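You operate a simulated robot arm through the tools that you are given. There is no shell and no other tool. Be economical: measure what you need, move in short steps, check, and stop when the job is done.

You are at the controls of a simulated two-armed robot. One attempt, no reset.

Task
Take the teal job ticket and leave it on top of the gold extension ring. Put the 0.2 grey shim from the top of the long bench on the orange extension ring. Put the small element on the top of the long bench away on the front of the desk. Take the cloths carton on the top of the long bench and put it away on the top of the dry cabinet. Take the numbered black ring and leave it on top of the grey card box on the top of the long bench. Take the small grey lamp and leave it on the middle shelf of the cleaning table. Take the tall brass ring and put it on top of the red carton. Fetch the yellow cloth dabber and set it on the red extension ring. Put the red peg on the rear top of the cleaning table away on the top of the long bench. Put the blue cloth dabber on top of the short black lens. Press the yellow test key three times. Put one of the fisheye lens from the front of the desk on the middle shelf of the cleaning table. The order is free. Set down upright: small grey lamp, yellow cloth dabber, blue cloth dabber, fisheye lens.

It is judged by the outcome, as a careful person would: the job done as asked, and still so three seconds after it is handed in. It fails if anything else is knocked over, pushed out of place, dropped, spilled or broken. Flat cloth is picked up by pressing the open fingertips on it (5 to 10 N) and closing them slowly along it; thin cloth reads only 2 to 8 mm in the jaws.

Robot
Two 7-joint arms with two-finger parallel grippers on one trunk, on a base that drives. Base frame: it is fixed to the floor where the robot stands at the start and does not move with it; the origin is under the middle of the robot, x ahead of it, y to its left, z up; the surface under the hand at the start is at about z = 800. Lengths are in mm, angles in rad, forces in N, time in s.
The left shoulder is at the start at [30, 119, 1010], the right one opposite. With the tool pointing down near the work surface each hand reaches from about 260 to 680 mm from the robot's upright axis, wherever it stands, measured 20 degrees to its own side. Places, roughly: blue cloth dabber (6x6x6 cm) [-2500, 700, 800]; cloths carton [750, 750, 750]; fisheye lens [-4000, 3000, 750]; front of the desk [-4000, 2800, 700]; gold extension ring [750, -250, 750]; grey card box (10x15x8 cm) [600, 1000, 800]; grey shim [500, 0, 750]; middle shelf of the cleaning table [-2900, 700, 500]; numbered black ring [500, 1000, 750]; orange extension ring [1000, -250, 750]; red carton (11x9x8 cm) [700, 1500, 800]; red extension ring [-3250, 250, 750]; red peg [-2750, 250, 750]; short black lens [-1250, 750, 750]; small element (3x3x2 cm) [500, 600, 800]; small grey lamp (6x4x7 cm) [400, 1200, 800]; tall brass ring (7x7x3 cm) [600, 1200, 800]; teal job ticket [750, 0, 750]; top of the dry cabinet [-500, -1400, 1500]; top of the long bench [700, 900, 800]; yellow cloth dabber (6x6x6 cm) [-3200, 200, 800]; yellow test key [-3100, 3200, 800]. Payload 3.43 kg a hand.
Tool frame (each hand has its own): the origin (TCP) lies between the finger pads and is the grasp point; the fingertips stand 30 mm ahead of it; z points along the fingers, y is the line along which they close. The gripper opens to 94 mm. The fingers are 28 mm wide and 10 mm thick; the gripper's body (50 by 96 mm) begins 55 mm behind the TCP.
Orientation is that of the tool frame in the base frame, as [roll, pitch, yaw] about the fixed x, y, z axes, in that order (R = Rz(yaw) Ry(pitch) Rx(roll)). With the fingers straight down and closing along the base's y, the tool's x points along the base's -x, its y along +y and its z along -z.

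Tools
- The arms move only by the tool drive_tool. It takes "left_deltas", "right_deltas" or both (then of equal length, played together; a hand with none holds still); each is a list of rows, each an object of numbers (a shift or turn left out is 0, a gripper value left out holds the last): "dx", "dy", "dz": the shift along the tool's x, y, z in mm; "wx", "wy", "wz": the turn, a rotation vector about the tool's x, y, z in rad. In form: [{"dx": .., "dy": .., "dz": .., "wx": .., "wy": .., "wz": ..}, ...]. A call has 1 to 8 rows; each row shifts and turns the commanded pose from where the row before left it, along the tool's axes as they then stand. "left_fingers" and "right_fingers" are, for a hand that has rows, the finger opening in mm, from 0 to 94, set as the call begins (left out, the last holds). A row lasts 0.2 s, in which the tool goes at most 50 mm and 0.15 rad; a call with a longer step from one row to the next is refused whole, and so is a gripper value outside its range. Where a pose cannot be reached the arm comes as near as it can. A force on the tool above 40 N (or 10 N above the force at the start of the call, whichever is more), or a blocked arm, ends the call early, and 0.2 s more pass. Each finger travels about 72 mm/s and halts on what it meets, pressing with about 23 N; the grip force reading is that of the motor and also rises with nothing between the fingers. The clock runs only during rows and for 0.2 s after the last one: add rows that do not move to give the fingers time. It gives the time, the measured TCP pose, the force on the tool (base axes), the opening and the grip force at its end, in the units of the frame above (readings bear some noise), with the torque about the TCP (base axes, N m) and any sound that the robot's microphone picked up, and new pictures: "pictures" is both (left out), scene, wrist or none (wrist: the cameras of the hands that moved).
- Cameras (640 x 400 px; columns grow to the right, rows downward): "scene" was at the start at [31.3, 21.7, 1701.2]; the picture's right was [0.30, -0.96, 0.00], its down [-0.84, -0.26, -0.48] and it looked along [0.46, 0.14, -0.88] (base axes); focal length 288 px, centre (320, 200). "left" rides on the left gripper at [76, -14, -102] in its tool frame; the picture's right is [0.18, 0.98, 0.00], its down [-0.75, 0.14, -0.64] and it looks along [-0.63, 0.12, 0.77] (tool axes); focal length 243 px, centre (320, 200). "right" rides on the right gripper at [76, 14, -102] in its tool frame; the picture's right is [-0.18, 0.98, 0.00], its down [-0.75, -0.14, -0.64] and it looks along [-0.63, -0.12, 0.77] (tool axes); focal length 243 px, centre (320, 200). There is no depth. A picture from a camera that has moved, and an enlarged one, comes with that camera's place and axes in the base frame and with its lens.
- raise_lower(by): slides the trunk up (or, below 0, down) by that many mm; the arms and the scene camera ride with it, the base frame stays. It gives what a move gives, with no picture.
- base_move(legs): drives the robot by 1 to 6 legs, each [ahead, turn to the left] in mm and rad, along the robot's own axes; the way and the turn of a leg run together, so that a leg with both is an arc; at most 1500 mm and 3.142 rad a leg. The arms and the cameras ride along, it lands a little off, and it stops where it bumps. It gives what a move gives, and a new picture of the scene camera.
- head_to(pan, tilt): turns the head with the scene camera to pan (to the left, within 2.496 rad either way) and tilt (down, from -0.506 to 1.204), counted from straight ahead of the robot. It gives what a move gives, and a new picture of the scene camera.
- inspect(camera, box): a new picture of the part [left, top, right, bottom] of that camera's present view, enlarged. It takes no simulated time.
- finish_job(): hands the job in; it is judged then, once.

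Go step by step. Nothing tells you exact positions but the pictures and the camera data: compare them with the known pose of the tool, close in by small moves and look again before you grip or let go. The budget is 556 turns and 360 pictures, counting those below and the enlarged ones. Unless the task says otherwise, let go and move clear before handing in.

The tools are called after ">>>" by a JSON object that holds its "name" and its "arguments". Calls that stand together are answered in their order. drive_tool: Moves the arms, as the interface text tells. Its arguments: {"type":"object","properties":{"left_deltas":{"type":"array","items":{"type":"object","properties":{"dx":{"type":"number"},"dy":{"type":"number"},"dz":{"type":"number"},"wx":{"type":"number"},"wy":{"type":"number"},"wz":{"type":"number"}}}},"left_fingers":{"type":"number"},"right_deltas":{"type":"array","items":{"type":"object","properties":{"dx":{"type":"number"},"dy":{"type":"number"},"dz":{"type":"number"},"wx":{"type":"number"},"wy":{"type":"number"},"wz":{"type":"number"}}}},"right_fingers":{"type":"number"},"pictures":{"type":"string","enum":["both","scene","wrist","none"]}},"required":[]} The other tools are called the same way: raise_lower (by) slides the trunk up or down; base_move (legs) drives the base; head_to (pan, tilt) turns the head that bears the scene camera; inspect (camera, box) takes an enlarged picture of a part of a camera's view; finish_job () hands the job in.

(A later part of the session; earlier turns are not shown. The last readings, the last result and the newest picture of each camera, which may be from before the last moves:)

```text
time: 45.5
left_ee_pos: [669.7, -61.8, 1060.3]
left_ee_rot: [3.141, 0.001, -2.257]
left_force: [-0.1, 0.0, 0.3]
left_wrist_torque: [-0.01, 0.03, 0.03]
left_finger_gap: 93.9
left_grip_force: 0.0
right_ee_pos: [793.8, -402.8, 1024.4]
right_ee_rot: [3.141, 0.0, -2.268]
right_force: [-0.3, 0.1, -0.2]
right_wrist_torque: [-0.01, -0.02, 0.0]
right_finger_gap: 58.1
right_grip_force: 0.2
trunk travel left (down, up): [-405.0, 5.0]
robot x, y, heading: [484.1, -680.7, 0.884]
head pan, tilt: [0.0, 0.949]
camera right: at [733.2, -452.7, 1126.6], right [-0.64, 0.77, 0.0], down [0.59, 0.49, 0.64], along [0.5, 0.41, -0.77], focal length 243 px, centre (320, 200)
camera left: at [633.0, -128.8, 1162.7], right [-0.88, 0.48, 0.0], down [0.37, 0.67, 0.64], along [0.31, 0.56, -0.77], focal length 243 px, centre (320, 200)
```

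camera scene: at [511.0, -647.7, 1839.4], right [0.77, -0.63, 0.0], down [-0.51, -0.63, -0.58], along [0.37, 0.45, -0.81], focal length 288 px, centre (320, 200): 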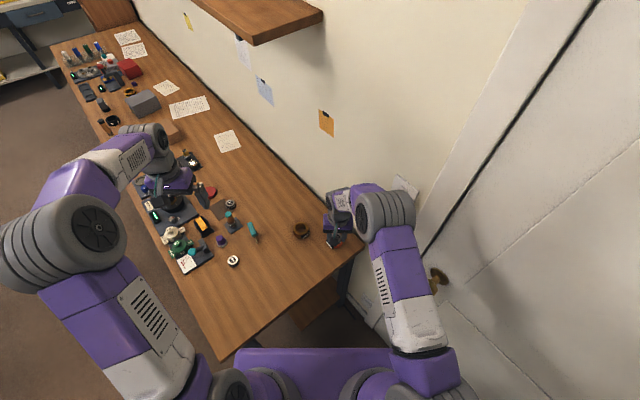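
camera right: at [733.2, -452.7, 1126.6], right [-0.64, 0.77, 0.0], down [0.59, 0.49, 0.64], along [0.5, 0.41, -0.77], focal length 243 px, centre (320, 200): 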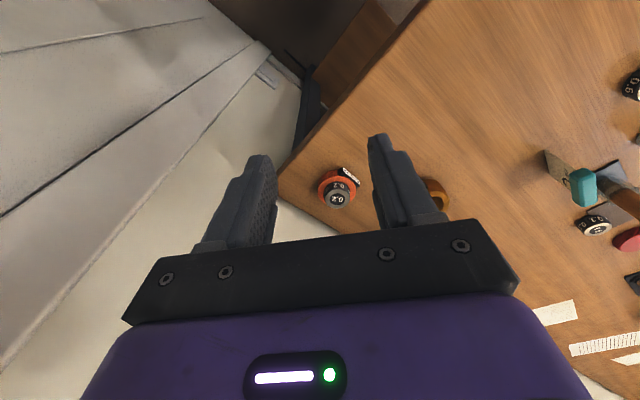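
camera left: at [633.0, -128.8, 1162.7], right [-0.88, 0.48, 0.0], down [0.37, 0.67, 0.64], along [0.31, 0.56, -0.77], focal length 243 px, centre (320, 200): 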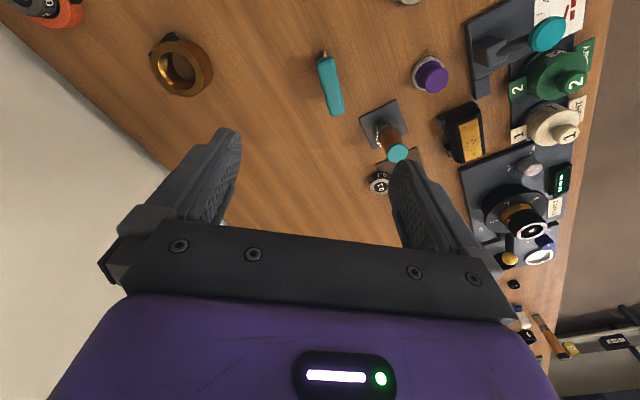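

>>> {"name": "inspect", "arguments": {"camera": "left", "box": [260, 20, 420, 140]}}

>>> {"name": "inspect", "arguments": {"camera": "right", "box": [500, 120, 640, 260]}}

>>> {"name": "inspect", "arguments": {"camera": "scene", "box": [140, 180, 360, 300]}}

```text
3.33 times, centred on (340, 80) of left
camera zoom: at [633.0, -128.8, 1162.7], right [-0.88, 0.48, 0.0], down [0.37, 0.67, 0.64], along [0.31, 0.56, -0.77], focal length 809 px, centre (253, 600)
```

zoom: 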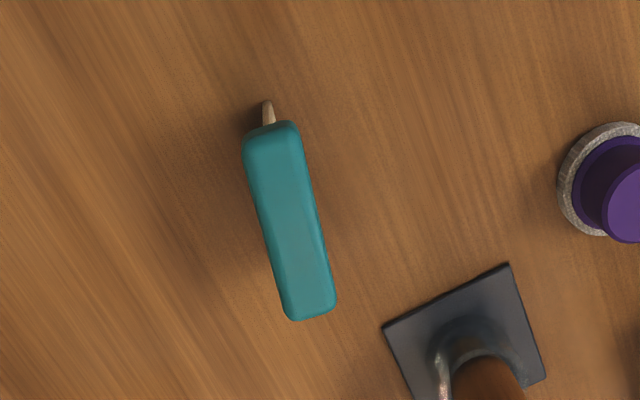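

```text
2.86 times, centred on (570, 190) of right
camera zoom: at [733.2, -452.7, 1126.6], right [-0.64, 0.77, 0.0], down [0.59, 0.49, 0.64], along [0.5, 0.41, -0.77], focal length 693 px, centre (-394, 229)
```

zoom: 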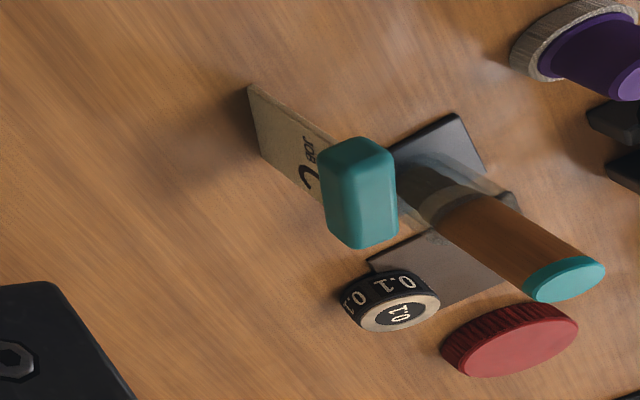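

```text
2.91 times, centred on (250, 240) of scene
camera zoom: at [510.9, -647.9, 1839.4], right [0.77, -0.63, 0.0], down [-0.51, -0.63, -0.58], along [0.37, 0.45, -0.81], focal length 837 px, centre (524, 84)
```

zoom: 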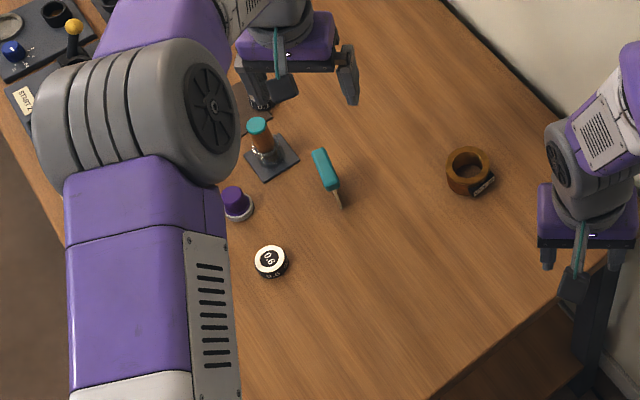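

The ticket is an upright card with a teal top bar, centre ≈(660,-49), top z≈850. I'll align the left gripper with it and descend partway.

>>> {"name": "drive_tool", "arguments": {"left_deltas": [{"dx": -4, "dy": 15, "wz": -0.14}, {"wz": -0.142}, {"wz": -0.142}, {"dz": 45}, {"dz": 45}, {"dz": 50}, {}], "left_fingers": 50, "pictures": "wrist"}}

```text
time: 47.1
left_ee_pos: [660.2, -47.0, 920.6]
left_ee_rot: [-3.142, 0.001, -1.832]
left_force: [-0.3, 0.3, -0.2]
left_wrist_torque: [0.02, 0.01, -0.02]
left_finger_gap: 49.9
left_grip_force: 0.0
right_ee_pos: [793.0, -402.2, 1024.1]
right_ee_rot: [3.141, 0.0, -2.269]
right_force: [0.0, -0.7, 0.1]
right_wrist_torque: [0.01, 0.0, -0.01]
right_finger_gap: 57.8
right_grip_force: 0.0
trunk travel left (down, up): [-405.0, 5.0]
robot x, y, heading: [484.3, -684.4, 0.883]
head pan, tilt: [0.0, 0.949]
camera left: at [653.4, -125.2, 1022.7], right [-1.0, 0.08, 0.0], down [0.06, 0.76, 0.64], along [0.05, 0.64, -0.77], focal length 243 px, centre (320, 200)
```

left: 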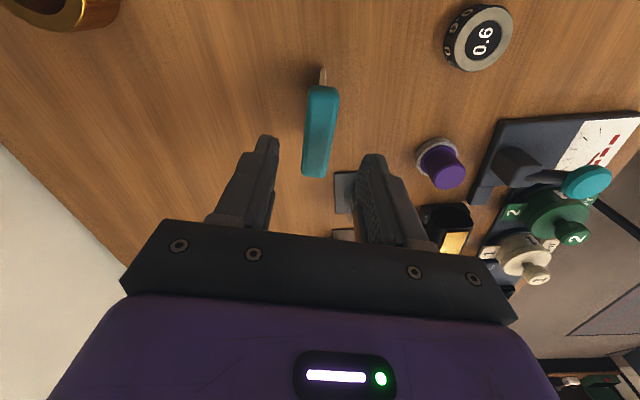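

>>> {"name": "drive_tool", "arguments": {"left_deltas": [{"dx": -5, "dy": -1, "wz": -0.073}, {"dz": 30}, {"dz": 30}, {"dz": 16}, {}], "pictures": "wrist"}}

```text
time: 48.3
left_ee_pos: [658.4, -49.1, 848.3]
left_ee_rot: [3.141, 0.001, -1.759]
left_force: [0.5, 0.4, -0.9]
left_wrist_torque: [0.03, -0.02, -0.01]
left_finger_gap: 49.7
left_grip_force: 0.0
left hand out of reach, approached as far as the arm can: row 3, 4
right_ee_pos: [793.4, -401.5, 1023.7]
right_ee_rot: [3.14, -0.001, -2.269]
right_force: [-0.8, 0.0, -0.3]
right_wrist_torque: [0.0, 0.02, -0.01]
right_finger_gap: 57.9
right_grip_force: 0.1
trunk travel left (down, up): [-405.0, 5.0]
robot x, y, heading: [484.3, -685.2, 0.883]
head pan, tilt: [0.0, 0.949]
camera left: at [658.7, -126.0, 950.4], right [-1.0, 0.0, 0.0], down [0.0, 0.77, 0.64], along [0.0, 0.64, -0.77], focal length 243 px, centre (320, 200)
```

left: 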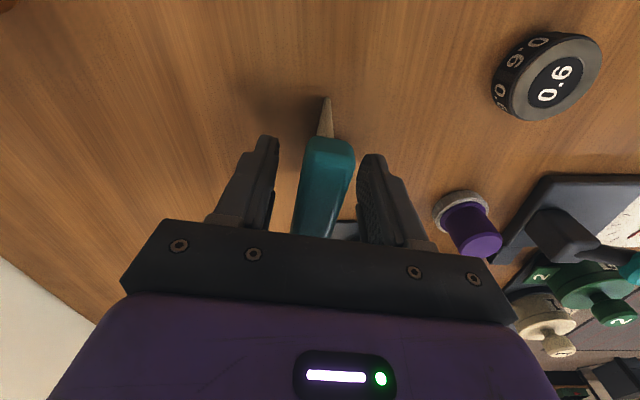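

>>> {"name": "raise_lower", "arguments": {"by": -8}}

>>> {"name": "drive_tool", "arguments": {"left_deltas": [{"dy": 1.5}, {}, {}, {}], "left_fingers": 8, "pictures": "wrist"}}

```text
time: 48.8
left_ee_pos: [659.2, -48.3, 841.3]
left_ee_rot: [3.141, -0.002, -1.76]
left_force: [0.1, 0.9, -1.0]
left_wrist_torque: [-0.01, 0.01, 0.0]
left_finger_gap: 49.8
left_grip_force: 0.1
right_ee_pos: [793.2, -403.8, 1015.3]
right_ee_rot: [-3.14, 0.001, -2.268]
right_force: [-1.2, 0.2, -0.5]
right_wrist_torque: [0.01, -0.01, -0.01]
right_finger_gap: 57.7
right_grip_force: 0.1
trunk travel left (down, up): [-397.0, 13.0]
robot x, y, heading: [484.4, -682.7, 0.885]
head pan, tilt: [0.0, 0.949]
```

```text
time: 49.8
left_ee_pos: [658.4, -47.2, 840.5]
left_ee_rot: [-3.141, -0.001, -1.759]
left_force: [-1.5, 0.4, 0.3]
left_wrist_torque: [0.02, 0.01, -0.01]
left_finger_gap: 23.4
left_grip_force: 23.2
right_ee_pos: [793.6, -402.0, 1016.9]
right_ee_rot: [-3.14, 0.0, -2.268]
right_force: [0.4, -0.7, 0.2]
right_wrist_torque: [0.0, 0.03, -0.01]
right_finger_gap: 57.9
right_grip_force: 0.1
trunk travel left (down, up): [-397.0, 13.0]
robot x, y, heading: [482.9, -686.7, 0.885]
head pan, tilt: [0.0, 0.949]
camera left: at [657.6, -125.4, 942.9], right [-1.0, 0.0, 0.0], down [0.0, 0.77, 0.64], along [0.0, 0.64, -0.77], focal length 243 px, centre (320, 200)
```

left: 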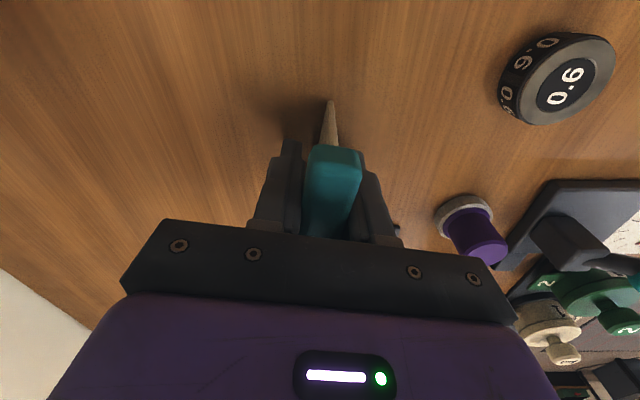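

Gripped. Lift and look at the ticket's underside shape.

>>> {"name": "drive_tool", "arguments": {"left_deltas": [{"dz": -30}, {"dz": -45}, {"dz": -45}, {}], "pictures": "none"}}

>>> {"name": "inspect", "arguments": {"camera": "right", "box": [440, 100, 640, 260]}}

>>> {"name": "inspect", "arguments": {"camera": "scene", "box": [180, 130, 360, 290]}}

```text
time: 50.8
left_ee_pos: [658.4, -49.0, 961.0]
left_ee_rot: [-3.142, 0.0, -1.76]
left_force: [0.2, 0.2, -0.6]
left_wrist_torque: [0.04, -0.03, 0.01]
left_finger_gap: 23.5
left_grip_force: 22.9
right_ee_pos: [794.1, -401.7, 1014.9]
right_ee_rot: [3.142, -0.001, -2.268]
right_force: [0.3, 0.7, -0.1]
right_wrist_torque: [0.01, -0.01, 0.05]
right_finger_gap: 58.1
right_grip_force: 0.0
trunk travel left (down, up): [-397.0, 13.0]
robot x, y, heading: [483.6, -680.8, 0.888]
head pan, tilt: [0.0, 0.949]
```

```text
2.50 times, centred on (540, 180) of right
camera zoom: at [733.5, -451.8, 1118.2], right [-0.64, 0.77, 0.0], down [0.59, 0.49, 0.64], along [0.5, 0.41, -0.77], focal length 606 px, centre (-230, 250)
```

zoom: 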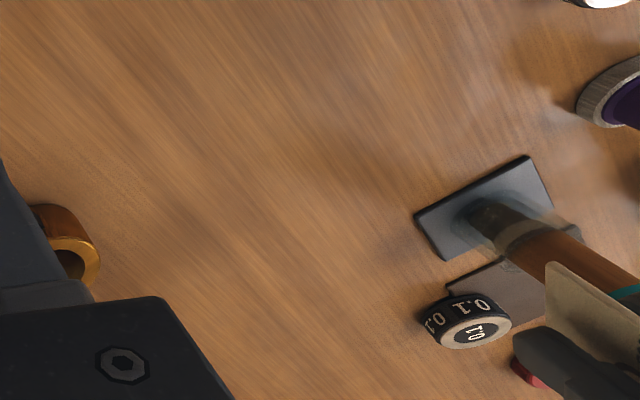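

```text
2.50 times, centred on (270, 210) of scene
camera zoom: at [511.3, -646.6, 1831.3], right [0.77, -0.63, 0.0], down [-0.52, -0.63, -0.58], along [0.37, 0.45, -0.81], focal length 719 px, centre (445, 175)
```

zoom: 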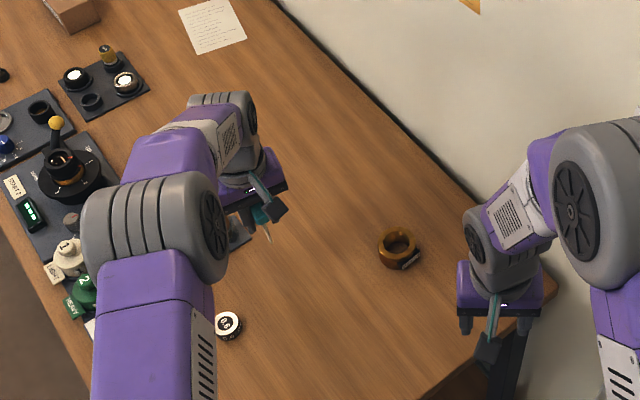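

Gold ring centre ≈(817,-154), top ≈832. Moving the ticket over it.

>>> {"name": "drive_tool", "arguments": {"left_deltas": [{"dx": 15, "dy": -44}, {"dx": 15, "dy": -44}, {"dx": 15, "dy": -44}, {"dx": 15, "dy": -44}, {"dz": 15, "dx": 13}, {}], "pictures": "wrist"}}

```text
time: 52.2
left_ee_pos: [817.0, -152.2, 946.0]
left_ee_rot: [-3.141, 0.001, -1.76]
left_force: [0.4, 0.3, -0.1]
left_wrist_torque: [-0.01, 0.0, 0.01]
left_finger_gap: 23.5
left_grip_force: 22.7
right_ee_pos: [794.2, -402.6, 1014.5]
right_ee_rot: [3.139, 0.0, -2.269]
right_force: [0.0, -0.3, 0.2]
right_wrist_torque: [0.0, 0.02, 0.0]
right_finger_gap: 58.1
right_grip_force: 0.0
trunk travel left (down, up): [-397.0, 13.0]
robot x, y, heading: [484.5, -683.4, 0.882]
head pan, tilt: [0.0, 0.949]
camera left: at [816.8, -229.4, 1047.0], right [-1.0, 0.0, 0.0], down [0.0, 0.77, 0.64], along [0.0, 0.64, -0.77], focal length 243 px, centre (320, 200)
```

left: 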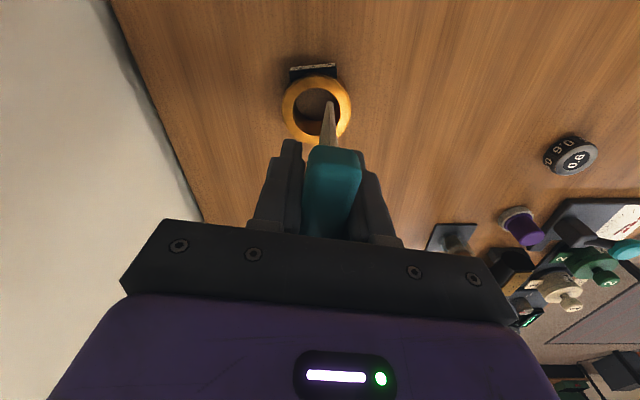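

>>> {"name": "drive_tool", "arguments": {"left_deltas": [{"dx": 3, "dy": -3, "dz": 30}, {"dz": 28}, {}], "pictures": "none"}}

>>> {"name": "inspect", "arguments": {"camera": "left", "box": [240, 60, 400, 220]}}

>>> {"name": "inspect", "arguments": {"camera": "right", "box": [280, 120, 500, 260]}}

```text
time: 53.0
left_ee_pos: [816.5, -156.6, 887.8]
left_ee_rot: [-3.141, -0.001, -1.759]
left_force: [-0.1, 0.4, 0.0]
left_wrist_torque: [-0.01, -0.02, 0.0]
left_finger_gap: 23.4
left_grip_force: 23.6
right_ee_pos: [794.0, -401.7, 1015.8]
right_ee_rot: [3.141, 0.001, -2.27]
right_force: [-0.3, 0.1, 0.4]
right_wrist_torque: [-0.01, 0.01, -0.02]
right_finger_gap: 58.0
right_grip_force: 0.0
trunk travel left (down, up): [-397.0, 13.0]
robot x, y, heading: [486.3, -682.4, 0.886]
head pan, tilt: [0.0, 0.949]
```

```text
2.50 times, centred on (320, 140) of left
camera zoom: at [816.9, -234.4, 989.9], right [-1.0, 0.0, 0.0], down [0.0, 0.77, 0.64], along [0.0, 0.64, -0.77], focal length 606 px, centre (320, 350)
```

zoom: 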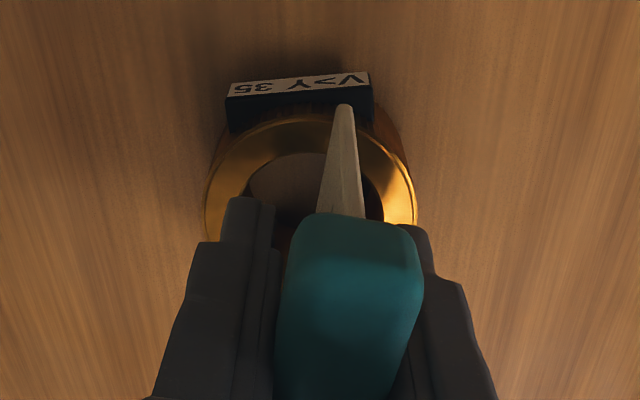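

```text
2.86 times, centred on (390, 190) of right
camera zoom: at [733.3, -452.4, 1118.5], right [-0.64, 0.77, 0.0], down [0.59, 0.49, 0.64], along [0.5, 0.41, -0.77], focal length 693 px, centre (120, 229)
```

zoom: 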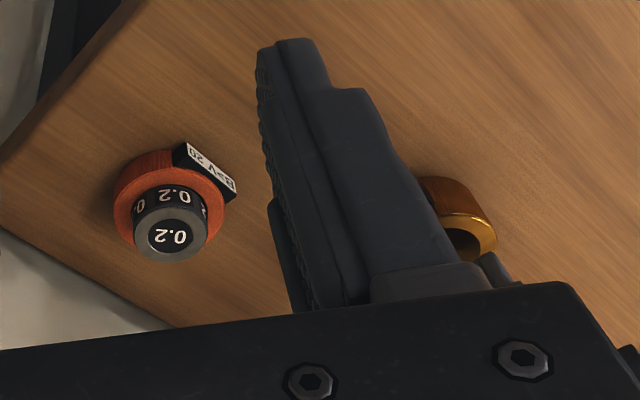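

>>> {"name": "drive_tool", "arguments": {"left_deltas": [{"dy": -2.5, "dx": -1, "dz": 8}, {"dz": 3}, {}, {}], "pictures": "none"}}

>>> {"name": "inspect", "arguments": {"camera": "left", "box": [240, 60, 400, 220]}}

```text
time: 54.0
left_ee_pos: [817.2, -160.8, 879.6]
left_ee_rot: [-3.141, 0.0, -1.759]
left_force: [-0.6, 0.0, -0.2]
left_wrist_torque: [-0.02, 0.03, -0.03]
left_finger_gap: 23.5
left_grip_force: 23.2
left hand out of reach, approached as far as the arm can: row 1
right_ee_pos: [792.8, -402.7, 1015.2]
right_ee_rot: [3.141, 0.0, -2.268]
right_force: [0.2, 0.1, -0.2]
right_wrist_torque: [-0.03, 0.0, -0.01]
right_finger_gap: 58.1
right_grip_force: 0.0
trunk travel left (down, up): [-397.0, 13.0]
robot x, y, heading: [486.5, -681.7, 0.883]
head pan, tilt: [0.0, 0.949]
```

```text
2.50 times, centred on (320, 140) of left
camera zoom: at [816.0, -238.3, 981.5], right [-1.0, 0.0, 0.0], down [0.0, 0.77, 0.64], along [0.0, 0.64, -0.77], focal length 606 px, centre (320, 350)
```

zoom: 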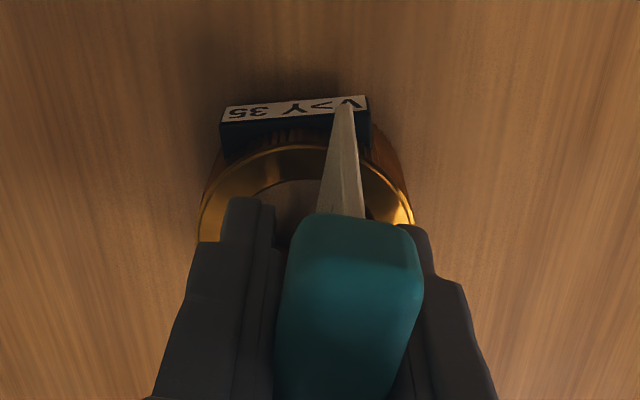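

The left arm is at its reach limit. I'll lift, drive the base 50 mm closer, and re-centre.

>>> {"name": "drive_tool", "arguments": {"left_deltas": [{"dz": -40}, {"dz": -30}, {}], "pictures": "none"}}

>>> {"name": "base_move", "arguments": {"legs": [[50, 0]]}}

```text
time: 54.8
left_ee_pos: [825.9, -148.7, 947.3]
left_ee_rot: [-3.14, -0.002, -1.758]
left_force: [0.5, 1.0, 0.1]
left_wrist_torque: [0.0, 0.01, 0.0]
left_finger_gap: 23.2
left_grip_force: 22.8
left hand out of reach, approached as far as the arm can: row 1, 2
right_ee_pos: [792.6, -402.0, 1015.8]
right_ee_rot: [3.139, 0.001, -2.269]
right_force: [-0.5, -0.3, -0.3]
right_wrist_torque: [0.0, 0.02, 0.01]
right_finger_gap: 58.0
right_grip_force: 0.0
trunk travel left (down, up): [-397.0, 13.0]
robot x, y, heading: [485.9, -682.3, 0.885]
head pan, tilt: [0.0, 0.949]
```

```text
time: 55.9
left_ee_pos: [850.7, -114.2, 944.9]
left_ee_rot: [3.141, -0.001, -1.749]
left_force: [0.1, 0.2, -0.4]
left_wrist_torque: [-0.06, 0.02, -0.01]
left_finger_gap: 23.5
left_grip_force: 22.8
right_ee_pos: [819.5, -367.5, 1013.5]
right_ee_rot: [3.14, -0.004, -2.259]
right_force: [0.3, 1.6, -0.4]
right_wrist_torque: [-0.03, 0.0, -0.02]
right_finger_gap: 58.1
right_grip_force: 0.0
trunk travel left (down, up): [-397.0, 13.0]
robot x, y, heading: [513.4, -653.8, 0.895]
head pan, tilt: [0.0, 0.949]
stopped in leg 1: the robot was blocked; the commanded pose is now the measured one
camera scene: at [541.2, -614.1, 1831.1], right [0.78, -0.63, 0.0], down [-0.51, -0.64, -0.58], along [0.36, 0.45, -0.82], focal length 288 px, centre (320, 200)
```

scene: 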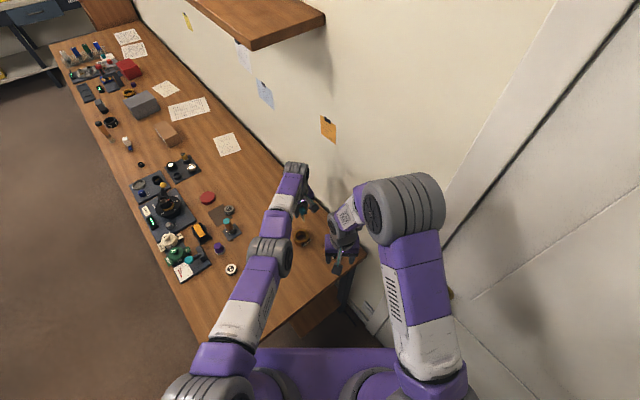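

>>> {"name": "drive_tool", "arguments": {"left_deltas": [{"dx": 24, "dy": 11}, {"dx": 23, "dy": 11}, {}], "pictures": "none"}}

>>> {"name": "inspect", "arguments": {"camera": "left", "box": [220, 40, 420, 220]}}

>>> {"name": "inspect", "arguments": {"camera": "right", "box": [240, 40, 480, 240]}}

```text
time: 56.6
left_ee_pos: [855.2, -128.5, 936.0]
left_ee_rot: [3.141, 0.001, -1.752]
left_force: [0.1, 0.1, -0.7]
left_wrist_torque: [-0.01, -0.01, -0.02]
left_finger_gap: 23.3
left_grip_force: 23.1
left hand out of reach, approached as far as the arm can: row 1, 2
right_ee_pos: [816.7, -370.3, 1016.3]
right_ee_rot: [3.139, 0.001, -2.259]
right_force: [-0.1, 0.5, -0.3]
right_wrist_torque: [0.0, -0.01, 0.0]
right_finger_gap: 58.1
right_grip_force: 0.1
trunk travel left (down, up): [-397.0, 13.0]
robot x, y, heading: [512.7, -653.6, 0.893]
head pan, tilt: [0.0, 0.949]
```

```text
2.22 times, centred on (320, 130) of left
camera zoom: at [855.4, -205.1, 1038.0], right [-1.0, -0.01, 0.0], down [0.0, 0.77, 0.64], along [0.0, 0.64, -0.77], focal length 539 px, centre (320, 356)
```

zoom: 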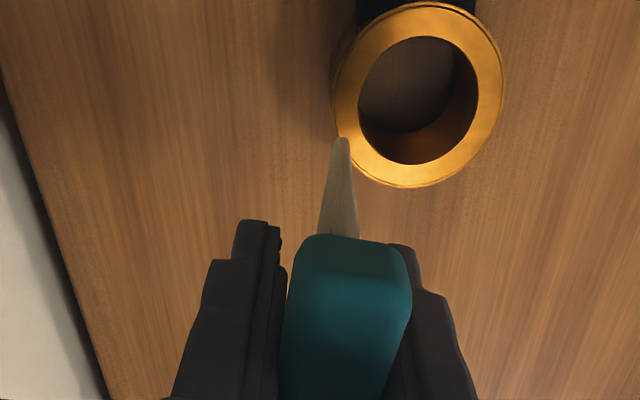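

```text
2.00 times, centred on (360, 140) of right
camera zoom: at [757.7, -420.7, 1118.4], right [-0.64, 0.77, 0.0], down [0.59, 0.49, 0.64], along [0.49, 0.41, -0.77], focal length 485 px, centre (240, 320)
```

zoom: 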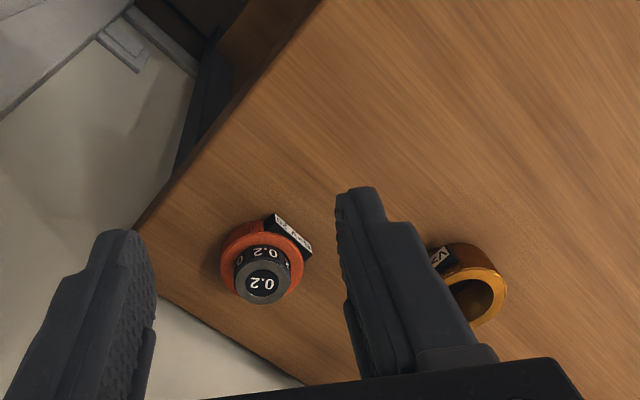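

The wrist yaw seems to limit the arm; I'll rotate it back toward neutral and then re-centre.

>>> {"name": "drive_tool", "arguments": {"left_deltas": [{"wz": 0.14}, {"wz": 0.14}, {"wz": 0.14}, {"wz": 0.1}, {}], "pictures": "wrist"}}

```text
time: 57.9
left_ee_pos: [855.7, -128.7, 937.2]
left_ee_rot: [-3.14, 0.0, -2.271]
left_force: [0.4, -1.0, -0.3]
left_wrist_torque: [-0.02, 0.0, 0.02]
left_finger_gap: 23.3
left_grip_force: 23.0
right_ee_pos: [817.0, -369.7, 1015.8]
right_ee_rot: [3.14, 0.0, -2.257]
right_force: [-0.4, -0.7, -0.1]
right_wrist_torque: [0.0, -0.01, 0.03]
right_finger_gap: 58.1
right_grip_force: 0.0
trunk travel left (down, up): [-397.0, 13.0]
robot x, y, heading: [516.0, -649.5, 0.897]
head pan, tilt: [0.0, 0.949]
camera left: at [817.2, -195.2, 1038.4], right [-0.87, 0.49, 0.0], down [0.38, 0.67, 0.64], along [0.32, 0.56, -0.77], focal length 243 px, centre (320, 200)
```

left: 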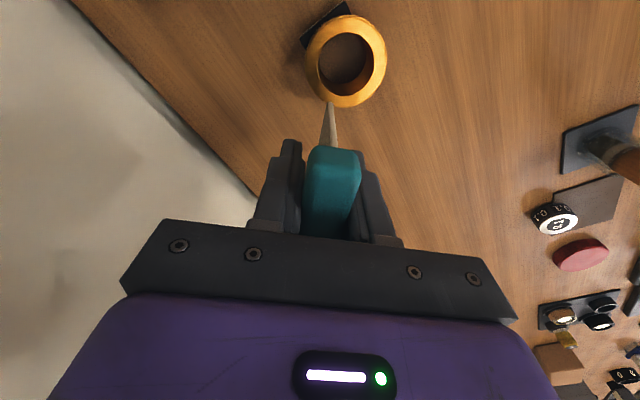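

>>> {"name": "drive_tool", "arguments": {"left_deltas": [{"dx": 22, "dy": 5}, {"dx": 22, "dy": 5}, {"dz": 20}, {}], "pictures": "none"}}

>>> {"name": "inspect", "arguments": {"camera": "left", "box": [240, 60, 400, 220]}}

```text
time: 58.9
left_ee_pos: [852.8, -128.3, 917.8]
left_ee_rot: [-3.141, 0.001, -2.271]
left_force: [-0.7, 0.6, 0.3]
left_wrist_torque: [0.02, 0.02, 0.03]
left_finger_gap: 23.6
left_grip_force: 23.0
left hand out of reach, approached as far as the arm can: row 1, 2
right_ee_pos: [817.3, -371.4, 1016.1]
right_ee_rot: [3.139, 0.0, -2.258]
right_force: [0.1, 0.8, 0.0]
right_wrist_torque: [0.02, 0.03, 0.0]
right_finger_gap: 58.1
right_grip_force: 0.0
trunk travel left (down, up): [-397.0, 13.0]
robot x, y, heading: [510.7, -651.6, 0.895]
head pan, tilt: [0.0, 0.949]
```

```text
2.50 times, centred on (320, 140) of left
camera zoom: at [815.2, -196.0, 1019.1], right [-0.87, 0.49, 0.0], down [0.38, 0.67, 0.64], along [0.32, 0.56, -0.77], focal length 606 px, centre (320, 350)
```

zoom: 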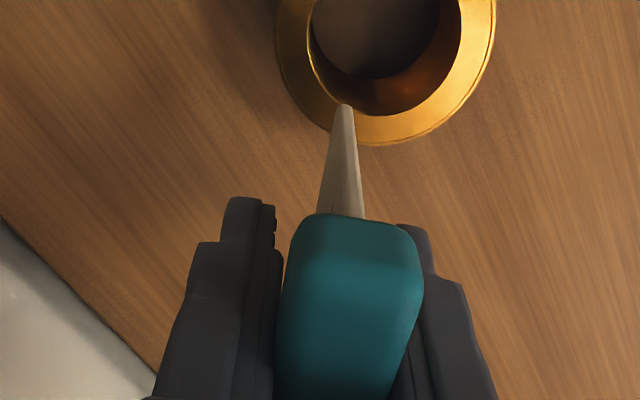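

The IK seems stuck; I'll raise the hand and pull it back toward the robot, then re-approach.

>>> {"name": "drive_tool", "arguments": {"left_deltas": [{"dz": -40}, {"dz": -40}, {"dx": 40, "dz": -20}, {"dx": 40}, {}], "pictures": "scene"}}

```text
time: 60.0
left_ee_pos: [870.4, -129.5, 1004.3]
left_ee_rot: [3.141, -0.001, -2.269]
left_force: [0.0, -0.9, 0.1]
left_wrist_torque: [-0.03, 0.02, 0.0]
left_finger_gap: 23.3
left_grip_force: 23.7
left hand out of reach, approached as far as the arm can: row 1, 2, 3, 4
right_ee_pos: [816.3, -369.7, 1016.5]
right_ee_rot: [3.139, 0.002, -2.257]
right_force: [0.1, 0.5, 0.1]
right_wrist_torque: [0.01, 0.0, 0.0]
right_finger_gap: 58.2
right_grip_force: 0.0
trunk travel left (down, up): [-397.0, 13.0]
robot x, y, heading: [512.4, -655.2, 0.9]
head pan, tilt: [0.0, 0.949]
camera scene: at [537.5, -618.2, 1831.4], right [0.78, -0.63, 0.0], down [-0.51, -0.63, -0.58], along [0.36, 0.45, -0.81], focal length 288 px, centre (320, 200)
```

scene: 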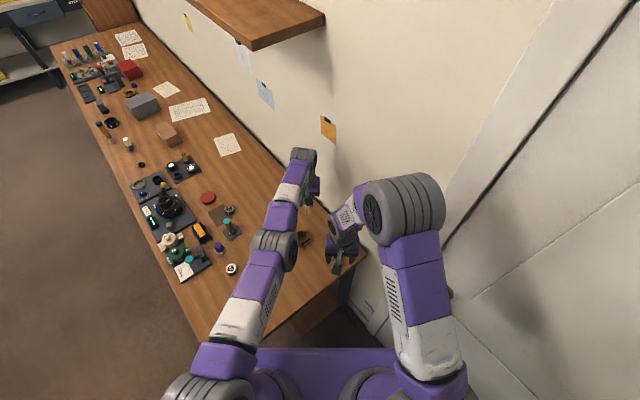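

>>> {"name": "drive_tool", "arguments": {"left_deltas": [{"dy": 45}, {"dy": 45}, {"dy": 45}, {"dy": 45}, {"dx": 30, "dz": -30}, {"dx": 30, "dz": -30}, {}], "pictures": "scene"}}

```text
time: 61.6
left_ee_pos: [733.7, -0.5, 1060.8]
left_ee_rot: [-3.141, -0.002, -2.271]
left_force: [0.4, 0.1, -0.5]
left_wrist_torque: [0.01, -0.02, 0.03]
left_finger_gap: 23.4
left_grip_force: 23.0
left hand out of reach, approached as far as the arm can: row 1, 3, 5, 6
right_ee_pos: [817.1, -371.6, 1015.6]
right_ee_rot: [3.14, 0.0, -2.258]
right_force: [-0.2, -0.6, 0.5]
right_wrist_torque: [-0.01, -0.01, -0.03]
right_finger_gap: 57.7
right_grip_force: 0.1
trunk travel left (down, up): [-397.0, 13.0]
robot x, y, heading: [510.7, -653.6, 0.9]
head pan, tilt: [0.0, 0.949]
camera scene: at [538.0, -618.1, 1831.4], right [0.78, -0.63, 0.0], down [-0.51, -0.63, -0.58], along [0.36, 0.45, -0.81], focal length 288 px, centre (320, 200)
```

scene: 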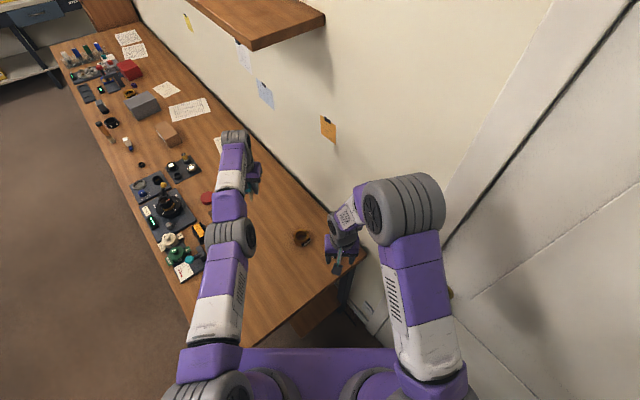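

>>> {"name": "drive_tool", "arguments": {"left_deltas": [{"dx": 50}, {"dx": 50}, {"dx": 50}, {"dx": 30}, {}], "pictures": "none"}}

```text
time: 62.9
left_ee_pos: [724.0, 5.2, 1058.4]
left_ee_rot: [-3.141, 0.0, -2.271]
left_force: [-0.3, 0.1, -0.5]
left_wrist_torque: [0.01, 0.01, 0.01]
left_finger_gap: 23.3
left_grip_force: 23.0
left hand out of reach, approached as far as the arm can: row 1, 2, 3, 4
right_ee_pos: [817.5, -370.4, 1015.5]
right_ee_rot: [3.139, 0.002, -2.257]
right_force: [0.1, -0.2, -0.5]
right_wrist_torque: [0.0, 0.0, 0.03]
right_finger_gap: 58.0
right_grip_force: 0.1
trunk travel left (down, up): [-397.0, 13.0]
robot x, y, heading: [507.6, -656.4, 0.895]
head pan, tilt: [0.0, 0.949]
```

>>> {"name": "drive_tool", "arguments": {"left_deltas": [{"dz": -50}, {"dz": -50}, {"dz": -50}, {"dx": 50}, {"dx": 50}, {}], "pictures": "none"}}

```text
time: 64.2
left_ee_pos: [712.5, -2.9, 1204.5]
left_ee_rot: [3.141, -0.001, -2.269]
left_force: [-0.5, 0.7, -1.1]
left_wrist_torque: [0.01, -0.01, -0.03]
left_finger_gap: 23.6
left_grip_force: 22.8
left hand out of reach, approached as far as the arm can: row 3, 4, 5
right_ee_pos: [816.4, -371.0, 1016.6]
right_ee_rot: [3.141, 0.002, -2.257]
right_force: [-0.8, 0.0, 0.0]
right_wrist_torque: [0.04, -0.01, -0.02]
right_finger_gap: 58.0
right_grip_force: 0.0
trunk travel left (down, up): [-397.0, 13.0]
robot x, y, heading: [515.3, -654.8, 0.895]
head pan, tilt: [0.0, 0.949]
```

>>> {"name": "drive_tool", "arguments": {"left_deltas": [{"wy": -0.14}, {"wy": -0.14}, {"wy": -0.14}, {"dx": 40}, {"dx": 40}, {"dx": 40}, {}], "pictures": "scene"}}

```text
time: 65.8
left_ee_pos: [739.9, 79.7, 1200.0]
left_ee_rot: [-3.142, 0.418, -2.271]
left_force: [-0.1, 0.3, 0.1]
left_wrist_torque: [-0.02, -0.03, 0.0]
left_finger_gap: 23.4
left_grip_force: 23.2
left hand out of reach, approached as far as the arm can: row 1, 2, 3, 4, 5, 6
right_ee_pos: [817.2, -370.8, 1015.5]
right_ee_rot: [3.14, 0.0, -2.26]
right_force: [-0.2, 0.2, 0.1]
right_wrist_torque: [0.01, -0.02, -0.02]
right_finger_gap: 58.0
right_grip_force: 0.0
trunk travel left (down, up): [-397.0, 13.0]
robot x, y, heading: [511.8, -654.5, 0.9]
head pan, tilt: [0.0, 0.949]
camera scene: at [537.8, -618.5, 1831.4], right [0.78, -0.63, 0.0], down [-0.51, -0.63, -0.58], along [0.36, 0.45, -0.81], focal length 288 px, centre (320, 200)
```

scene: 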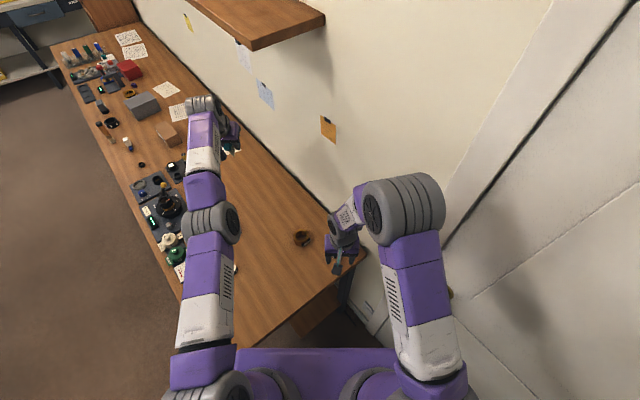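

The arm got fully stretched (singular). Lowering should flex the elbow the right way.

>>> {"name": "drive_tool", "arguments": {"left_deltas": [{"wy": 0.14}, {"wy": 0.14}, {"wy": 0.14}, {"dz": 48, "dx": 10}, {"dz": 48, "dx": 10}, {"dx": 30}, {"dx": 30}, {}], "pictures": "scene"}}

```text
time: 67.7
left_ee_pos: [672.2, 31.3, 1109.3]
left_ee_rot: [-3.141, 0.0, -2.272]
left_force: [-0.2, -0.4, -0.8]
left_wrist_torque: [0.0, -0.02, -0.01]
left_finger_gap: 23.4
left_grip_force: 22.9
left hand out of reach, approached as far as the arm can: row 1, 2, 3, 4, 5, 6, 7
right_ee_pos: [816.9, -370.3, 1015.4]
right_ee_rot: [3.14, -0.002, -2.259]
right_force: [-1.0, 0.3, 0.3]
right_wrist_torque: [-0.02, -0.02, 0.01]
right_finger_gap: 57.8
right_grip_force: 0.1
trunk travel left (down, up): [-397.0, 13.0]
robot x, y, heading: [513.4, -656.4, 0.896]
head pan, tilt: [0.0, 0.949]
camera scene: at [537.5, -618.4, 1831.4], right [0.78, -0.63, 0.0], down [-0.51, -0.63, -0.58], along [0.36, 0.45, -0.81], focal length 288 px, centre (320, 200)
```

scene: 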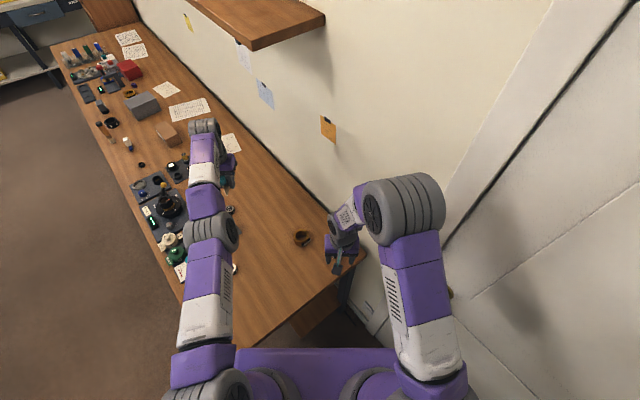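

>>> {"name": "drive_tool", "arguments": {"left_deltas": [{"dx": 35, "dz": 35}, {"dx": 35, "dz": 35}, {"dx": 35, "dz": 35}, {"dx": 35, "dz": 20}, {}, {}, {}, {}], "pictures": "none"}}

```text
time: 69.5
left_ee_pos: [634.9, 42.0, 973.2]
left_ee_rot: [-3.139, 0.001, -2.27]
left_force: [-0.1, 0.5, -0.6]
left_wrist_torque: [0.03, -0.03, 0.03]
left_finger_gap: 23.4
left_grip_force: 23.5
left hand out of reach, approached as far as the arm can: row 1, 2, 3, 4
right_ee_pos: [816.1, -369.8, 1016.9]
right_ee_rot: [3.14, 0.001, -2.259]
right_force: [1.1, -0.3, -0.3]
right_wrist_torque: [0.02, 0.0, -0.01]
right_finger_gap: 57.9
right_grip_force: 0.1
trunk travel left (down, up): [-397.0, 13.0]
robot x, y, heading: [511.7, -646.8, 0.894]
head pan, tilt: [0.0, 0.949]
```

>>> {"name": "drive_tool", "arguments": {"left_deltas": [{"dz": -45}, {"dz": -45}, {"wy": 0.14}, {"wy": 0.14}, {"wy": 0.14}, {"dx": 40}, {"dx": 40}, {}], "pictures": "scene"}}

```text
time: 71.2
left_ee_pos: [547.9, -78.8, 1106.4]
left_ee_rot: [-3.141, -0.335, -2.271]
left_force: [-0.5, -0.5, -0.3]
left_wrist_torque: [-0.02, 0.0, -0.01]
left_finger_gap: 23.2
left_grip_force: 23.0
left hand out of reach, approached as far as the arm can: row 1, 2, 3, 4, 5
right_ee_pos: [817.6, -370.5, 1014.7]
right_ee_rot: [3.14, 0.0, -2.26]
right_force: [1.3, 0.6, -0.1]
right_wrist_torque: [-0.02, 0.01, -0.01]
right_finger_gap: 57.9
right_grip_force: 0.0
trunk travel left (down, up): [-397.0, 13.0]
robot x, y, heading: [511.5, -657.1, 0.896]
head pan, tilt: [0.0, 0.949]
camera scene: at [538.8, -616.9, 1831.3], right [0.78, -0.63, 0.0], down [-0.51, -0.63, -0.58], along [0.36, 0.45, -0.81], focal length 288 px, centre (320, 200)
```

scene: 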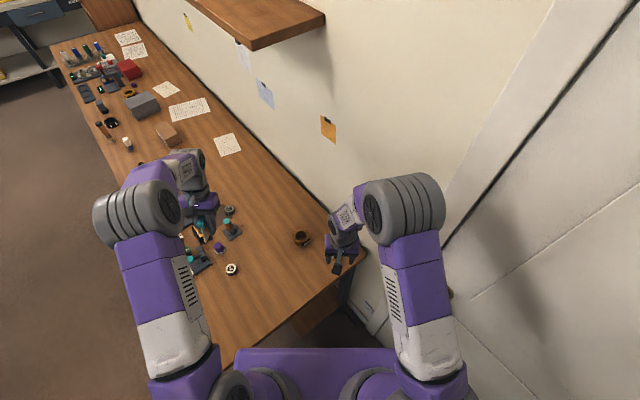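

The arm is folded properly again. I'll level the hand and lower the trunk to gain reach margin.

>>> {"name": "drive_tool", "arguments": {"left_deltas": [{"wy": -0.14}, {"wy": -0.14}, {"wy": -0.055}, {"dx": -20}, {}], "right_deltas": [{"dx": 30}, {"dx": 30}, {"dx": 30}, {}, {}], "pictures": "none"}}

>>> {"name": "raise_lower", "arguments": {"by": -90}}

```text
time: 72.5
left_ee_pos: [559.1, -63.8, 1109.1]
left_ee_rot: [3.141, -0.002, -2.269]
left_force: [-0.9, -0.1, 0.6]
left_wrist_torque: [0.0, 0.0, -0.02]
left_finger_gap: 23.3
left_grip_force: 22.8
right_ee_pos: [759.3, -440.9, 1015.8]
right_ee_rot: [3.141, 0.002, -2.26]
right_force: [0.0, -0.3, -0.5]
right_wrist_torque: [0.05, 0.01, 0.01]
right_finger_gap: 58.0
right_grip_force: 0.2
trunk travel left (down, up): [-397.0, 13.0]
robot x, y, heading: [510.7, -652.6, 0.897]
head pan, tilt: [0.0, 0.949]
```

```text
time: 73.7
left_ee_pos: [560.3, -64.2, 1019.3]
left_ee_rot: [3.138, 0.0, -2.268]
left_force: [0.4, -0.3, 0.4]
left_wrist_torque: [0.01, 0.0, 0.02]
left_finger_gap: 23.5
left_grip_force: 22.6
right_ee_pos: [760.2, -440.0, 925.2]
right_ee_rot: [3.139, 0.0, -2.258]
right_force: [-1.1, -0.1, -0.6]
right_wrist_torque: [0.02, 0.01, 0.03]
right_finger_gap: 57.9
right_grip_force: 0.0
trunk travel left (down, up): [-307.0, 103.0]
robot x, y, heading: [512.8, -651.8, 0.894]
head pan, tilt: [0.0, 0.949]
```

>>> {"name": "drive_tool", "arguments": {"left_deltas": [{"dy": -43}, {"dy": -43}, {"dy": -43}, {"dy": -43}, {"dy": -43}, {"dy": -43, "dx": -20}, {"dx": -40}, {"dx": -36}], "pictures": "wrist"}}

```text
time: 75.5
left_ee_pos: [819.9, -156.1, 1020.5]
left_ee_rot: [-3.141, -0.002, -2.271]
left_force: [0.8, -0.8, 0.2]
left_wrist_torque: [-0.03, 0.02, -0.01]
left_finger_gap: 23.3
left_grip_force: 22.5
right_ee_pos: [760.2, -440.1, 925.9]
right_ee_rot: [3.14, 0.001, -2.258]
right_force: [0.7, 0.6, 0.0]
right_wrist_torque: [-0.02, 0.01, -0.03]
right_finger_gap: 58.2
right_grip_force: 0.1
trunk travel left (down, up): [-307.0, 103.0]
robot x, y, heading: [509.4, -656.6, 0.895]
head pan, tilt: [0.0, 0.949]
camera left: at [782.0, -223.6, 1121.3], right [-0.87, 0.49, 0.0], down [0.38, 0.67, 0.64], along [0.31, 0.56, -0.77], focal length 243 px, centre (320, 200)
```

left: 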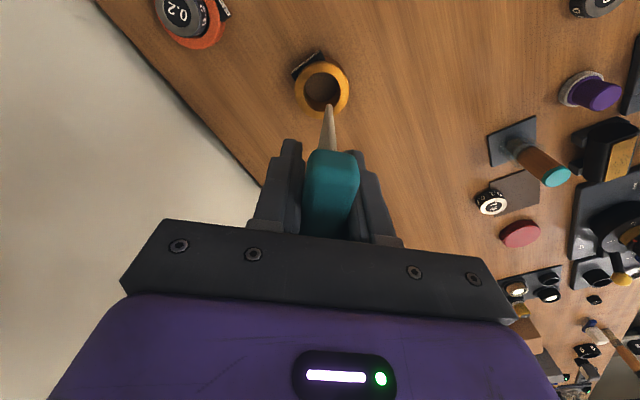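

>>> {"name": "drive_tool", "arguments": {"left_deltas": [{"dz": 40}, {"dz": 40}, {"dz": 40}, {"dz": 10}, {}], "pictures": "none"}}

>>> {"name": "inspect", "arguments": {"camera": "left", "box": [240, 60, 400, 220]}}

```text
time: 76.7
left_ee_pos: [817.9, -156.3, 886.7]
left_ee_rot: [3.141, 0.001, -2.27]
left_force: [0.2, 0.5, -0.9]
left_wrist_torque: [-0.01, 0.01, 0.01]
left_finger_gap: 23.5
left_grip_force: 22.7
right_ee_pos: [760.3, -441.3, 925.8]
right_ee_rot: [3.139, 0.001, -2.258]
right_force: [0.2, -0.5, -0.5]
right_wrist_torque: [0.01, 0.02, 0.02]
right_finger_gap: 57.9
right_grip_force: 0.0
trunk travel left (down, up): [-307.0, 103.0]
robot x, y, heading: [513.9, -654.4, 0.895]
head pan, tilt: [0.0, 0.949]
```

```text
2.50 times, centred on (320, 140) of left
camera zoom: at [779.5, -223.3, 989.8], right [-0.87, 0.49, 0.0], down [0.38, 0.67, 0.64], along [0.31, 0.56, -0.77], focal length 606 px, centre (320, 350)
```

zoom: 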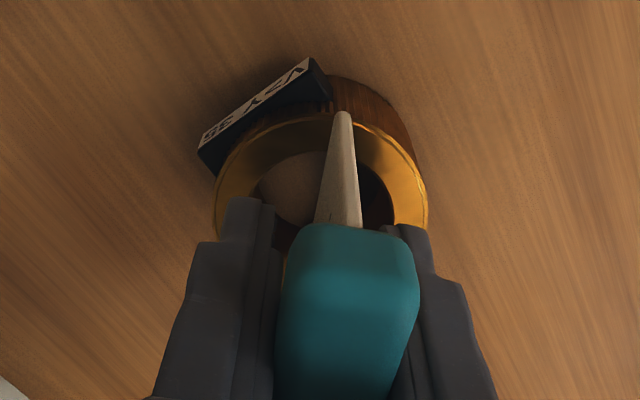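

>>> {"name": "drive_tool", "arguments": {"left_deltas": [{"dx": 2, "dz": 8}, {"dz": 3}, {}, {}], "pictures": "none"}}

```text
time: 77.7
left_ee_pos: [816.7, -157.3, 877.9]
left_ee_rot: [3.141, 0.0, -2.268]
left_force: [-0.5, 1.2, -0.2]
left_wrist_torque: [0.02, -0.02, -0.03]
left_finger_gap: 23.4
left_grip_force: 23.1
right_ee_pos: [760.4, -440.3, 926.6]
right_ee_rot: [3.14, 0.0, -2.258]
right_force: [-0.2, 0.1, 0.7]
right_wrist_torque: [0.0, 0.01, 0.01]
right_finger_gap: 58.0
right_grip_force: 0.1
trunk travel left (down, up): [-307.0, 103.0]
robot x, y, heading: [513.0, -653.2, 0.89]
head pan, tilt: [0.0, 0.949]
```

>>> {"name": "drive_tool", "arguments": {"left_deltas": [{"dz": 2}, {"dz": 2}, {}, {}], "pictures": "none"}}

>>> {"name": "inspect", "arguments": {"camera": "left", "box": [240, 60, 400, 220]}}

```text
time: 78.7
left_ee_pos: [817.5, -158.0, 876.1]
left_ee_rot: [3.141, 0.004, -2.271]
left_force: [0.4, 0.9, 18.3]
left_wrist_torque: [0.04, 0.02, 0.01]
left_finger_gap: 23.6
left_grip_force: 23.3
right_ee_pos: [760.5, -440.1, 927.5]
right_ee_rot: [-3.141, 0.0, -2.258]
right_force: [-0.1, 0.7, -0.6]
right_wrist_torque: [0.02, -0.01, 0.0]
right_finger_gap: 58.1
right_grip_force: 0.1
trunk travel left (down, up): [-307.0, 103.0]
robot x, y, heading: [510.7, -656.8, 0.889]
head pan, tilt: [0.0, 0.949]
```

```text
2.50 times, centred on (320, 140) of left
camera zoom: at [779.1, -225.5, 976.9], right [-0.87, 0.49, 0.0], down [0.37, 0.67, 0.65], along [0.32, 0.56, -0.76], focal length 606 px, centre (320, 350)
```

zoom: 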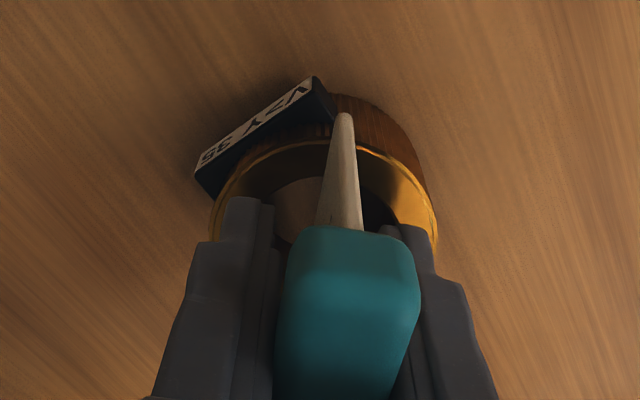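

Contact; relieving pressure and releasing gently.

>>> {"name": "drive_tool", "arguments": {"left_deltas": [{"dz": -1.5}, {}, {}], "pictures": "none"}}

>>> {"name": "drive_tool", "arguments": {"left_deltas": [{}, {}, {}], "left_fingers": 36, "pictures": "wrist"}}

```text
time: 79.5
left_ee_pos: [817.1, -157.9, 874.5]
left_ee_rot: [3.141, -0.001, -2.269]
left_force: [2.4, 4.7, 11.1]
left_wrist_torque: [0.28, -0.13, 0.01]
left_finger_gap: 23.5
left_grip_force: 22.4
right_ee_pos: [759.0, -439.4, 925.8]
right_ee_rot: [3.141, 0.001, -2.258]
right_force: [0.4, 0.1, -0.1]
right_wrist_torque: [-0.02, 0.0, 0.0]
right_finger_gap: 57.9
right_grip_force: 0.0
trunk travel left (down, up): [-307.0, 103.0]
robot x, y, heading: [514.3, -652.5, 0.892]
head pan, tilt: [0.0, 0.949]
```

```text
time: 80.3
left_ee_pos: [815.8, -158.6, 875.2]
left_ee_rot: [-3.141, -0.002, -2.268]
left_force: [-0.1, 0.2, -0.5]
left_wrist_torque: [-0.03, -0.01, -0.03]
left_finger_gap: 35.9
left_grip_force: 0.0
right_ee_pos: [759.6, -439.8, 925.7]
right_ee_rot: [3.138, -0.001, -2.259]
right_force: [-0.1, 0.1, 0.3]
right_wrist_torque: [-0.02, -0.01, 0.0]
right_finger_gap: 57.9
right_grip_force: 0.0
trunk travel left (down, up): [-307.0, 103.0]
robot x, y, heading: [511.3, -652.6, 0.895]
head pan, tilt: [0.0, 0.949]
camera left: at [779.1, -225.3, 976.6], right [-0.87, 0.49, 0.0], down [0.38, 0.67, 0.64], along [0.31, 0.56, -0.77], focal length 243 px, centre (320, 200)
```

left: 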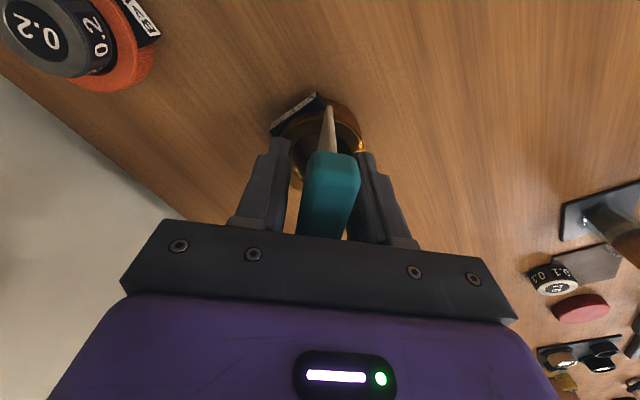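

>>> {"name": "drive_tool", "arguments": {"left_deltas": [{}, {"dz": -20}, {"dz": -40}, {"dz": -40}, {"dz": -40}, {}], "left_fingers": 50, "pictures": "none"}}

>>> {"name": "inspect", "arguments": {"camera": "left", "box": [200, 0, 440, 200]}}

```text
time: 81.7
left_ee_pos: [819.0, -158.1, 1014.9]
left_ee_rot: [3.141, -0.002, -2.27]
left_force: [-0.4, -0.2, -0.2]
left_wrist_torque: [-0.01, 0.01, 0.02]
left_finger_gap: 49.7
left_grip_force: 0.1
right_ee_pos: [759.6, -441.1, 926.4]
right_ee_rot: [3.141, 0.0, -2.257]
right_force: [-1.0, 0.4, 1.3]
right_wrist_torque: [0.03, -0.02, -0.02]
right_finger_gap: 58.1
right_grip_force: 0.1
trunk travel left (down, up): [-307.0, 103.0]
robot x, y, heading: [512.1, -657.5, 0.901]
head pan, tilt: [0.0, 0.949]
```

```text
2.00 times, centred on (320, 100) of left
camera zoom: at [781.0, -225.2, 1117.0], right [-0.87, 0.49, 0.0], down [0.38, 0.67, 0.64], along [0.31, 0.56, -0.77], focal length 485 px, centre (320, 400)
```

zoom: 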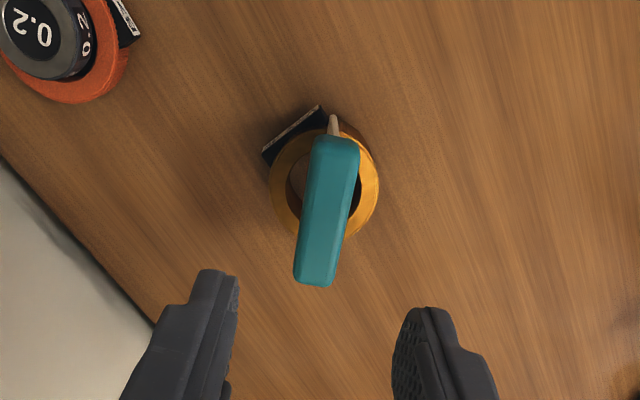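

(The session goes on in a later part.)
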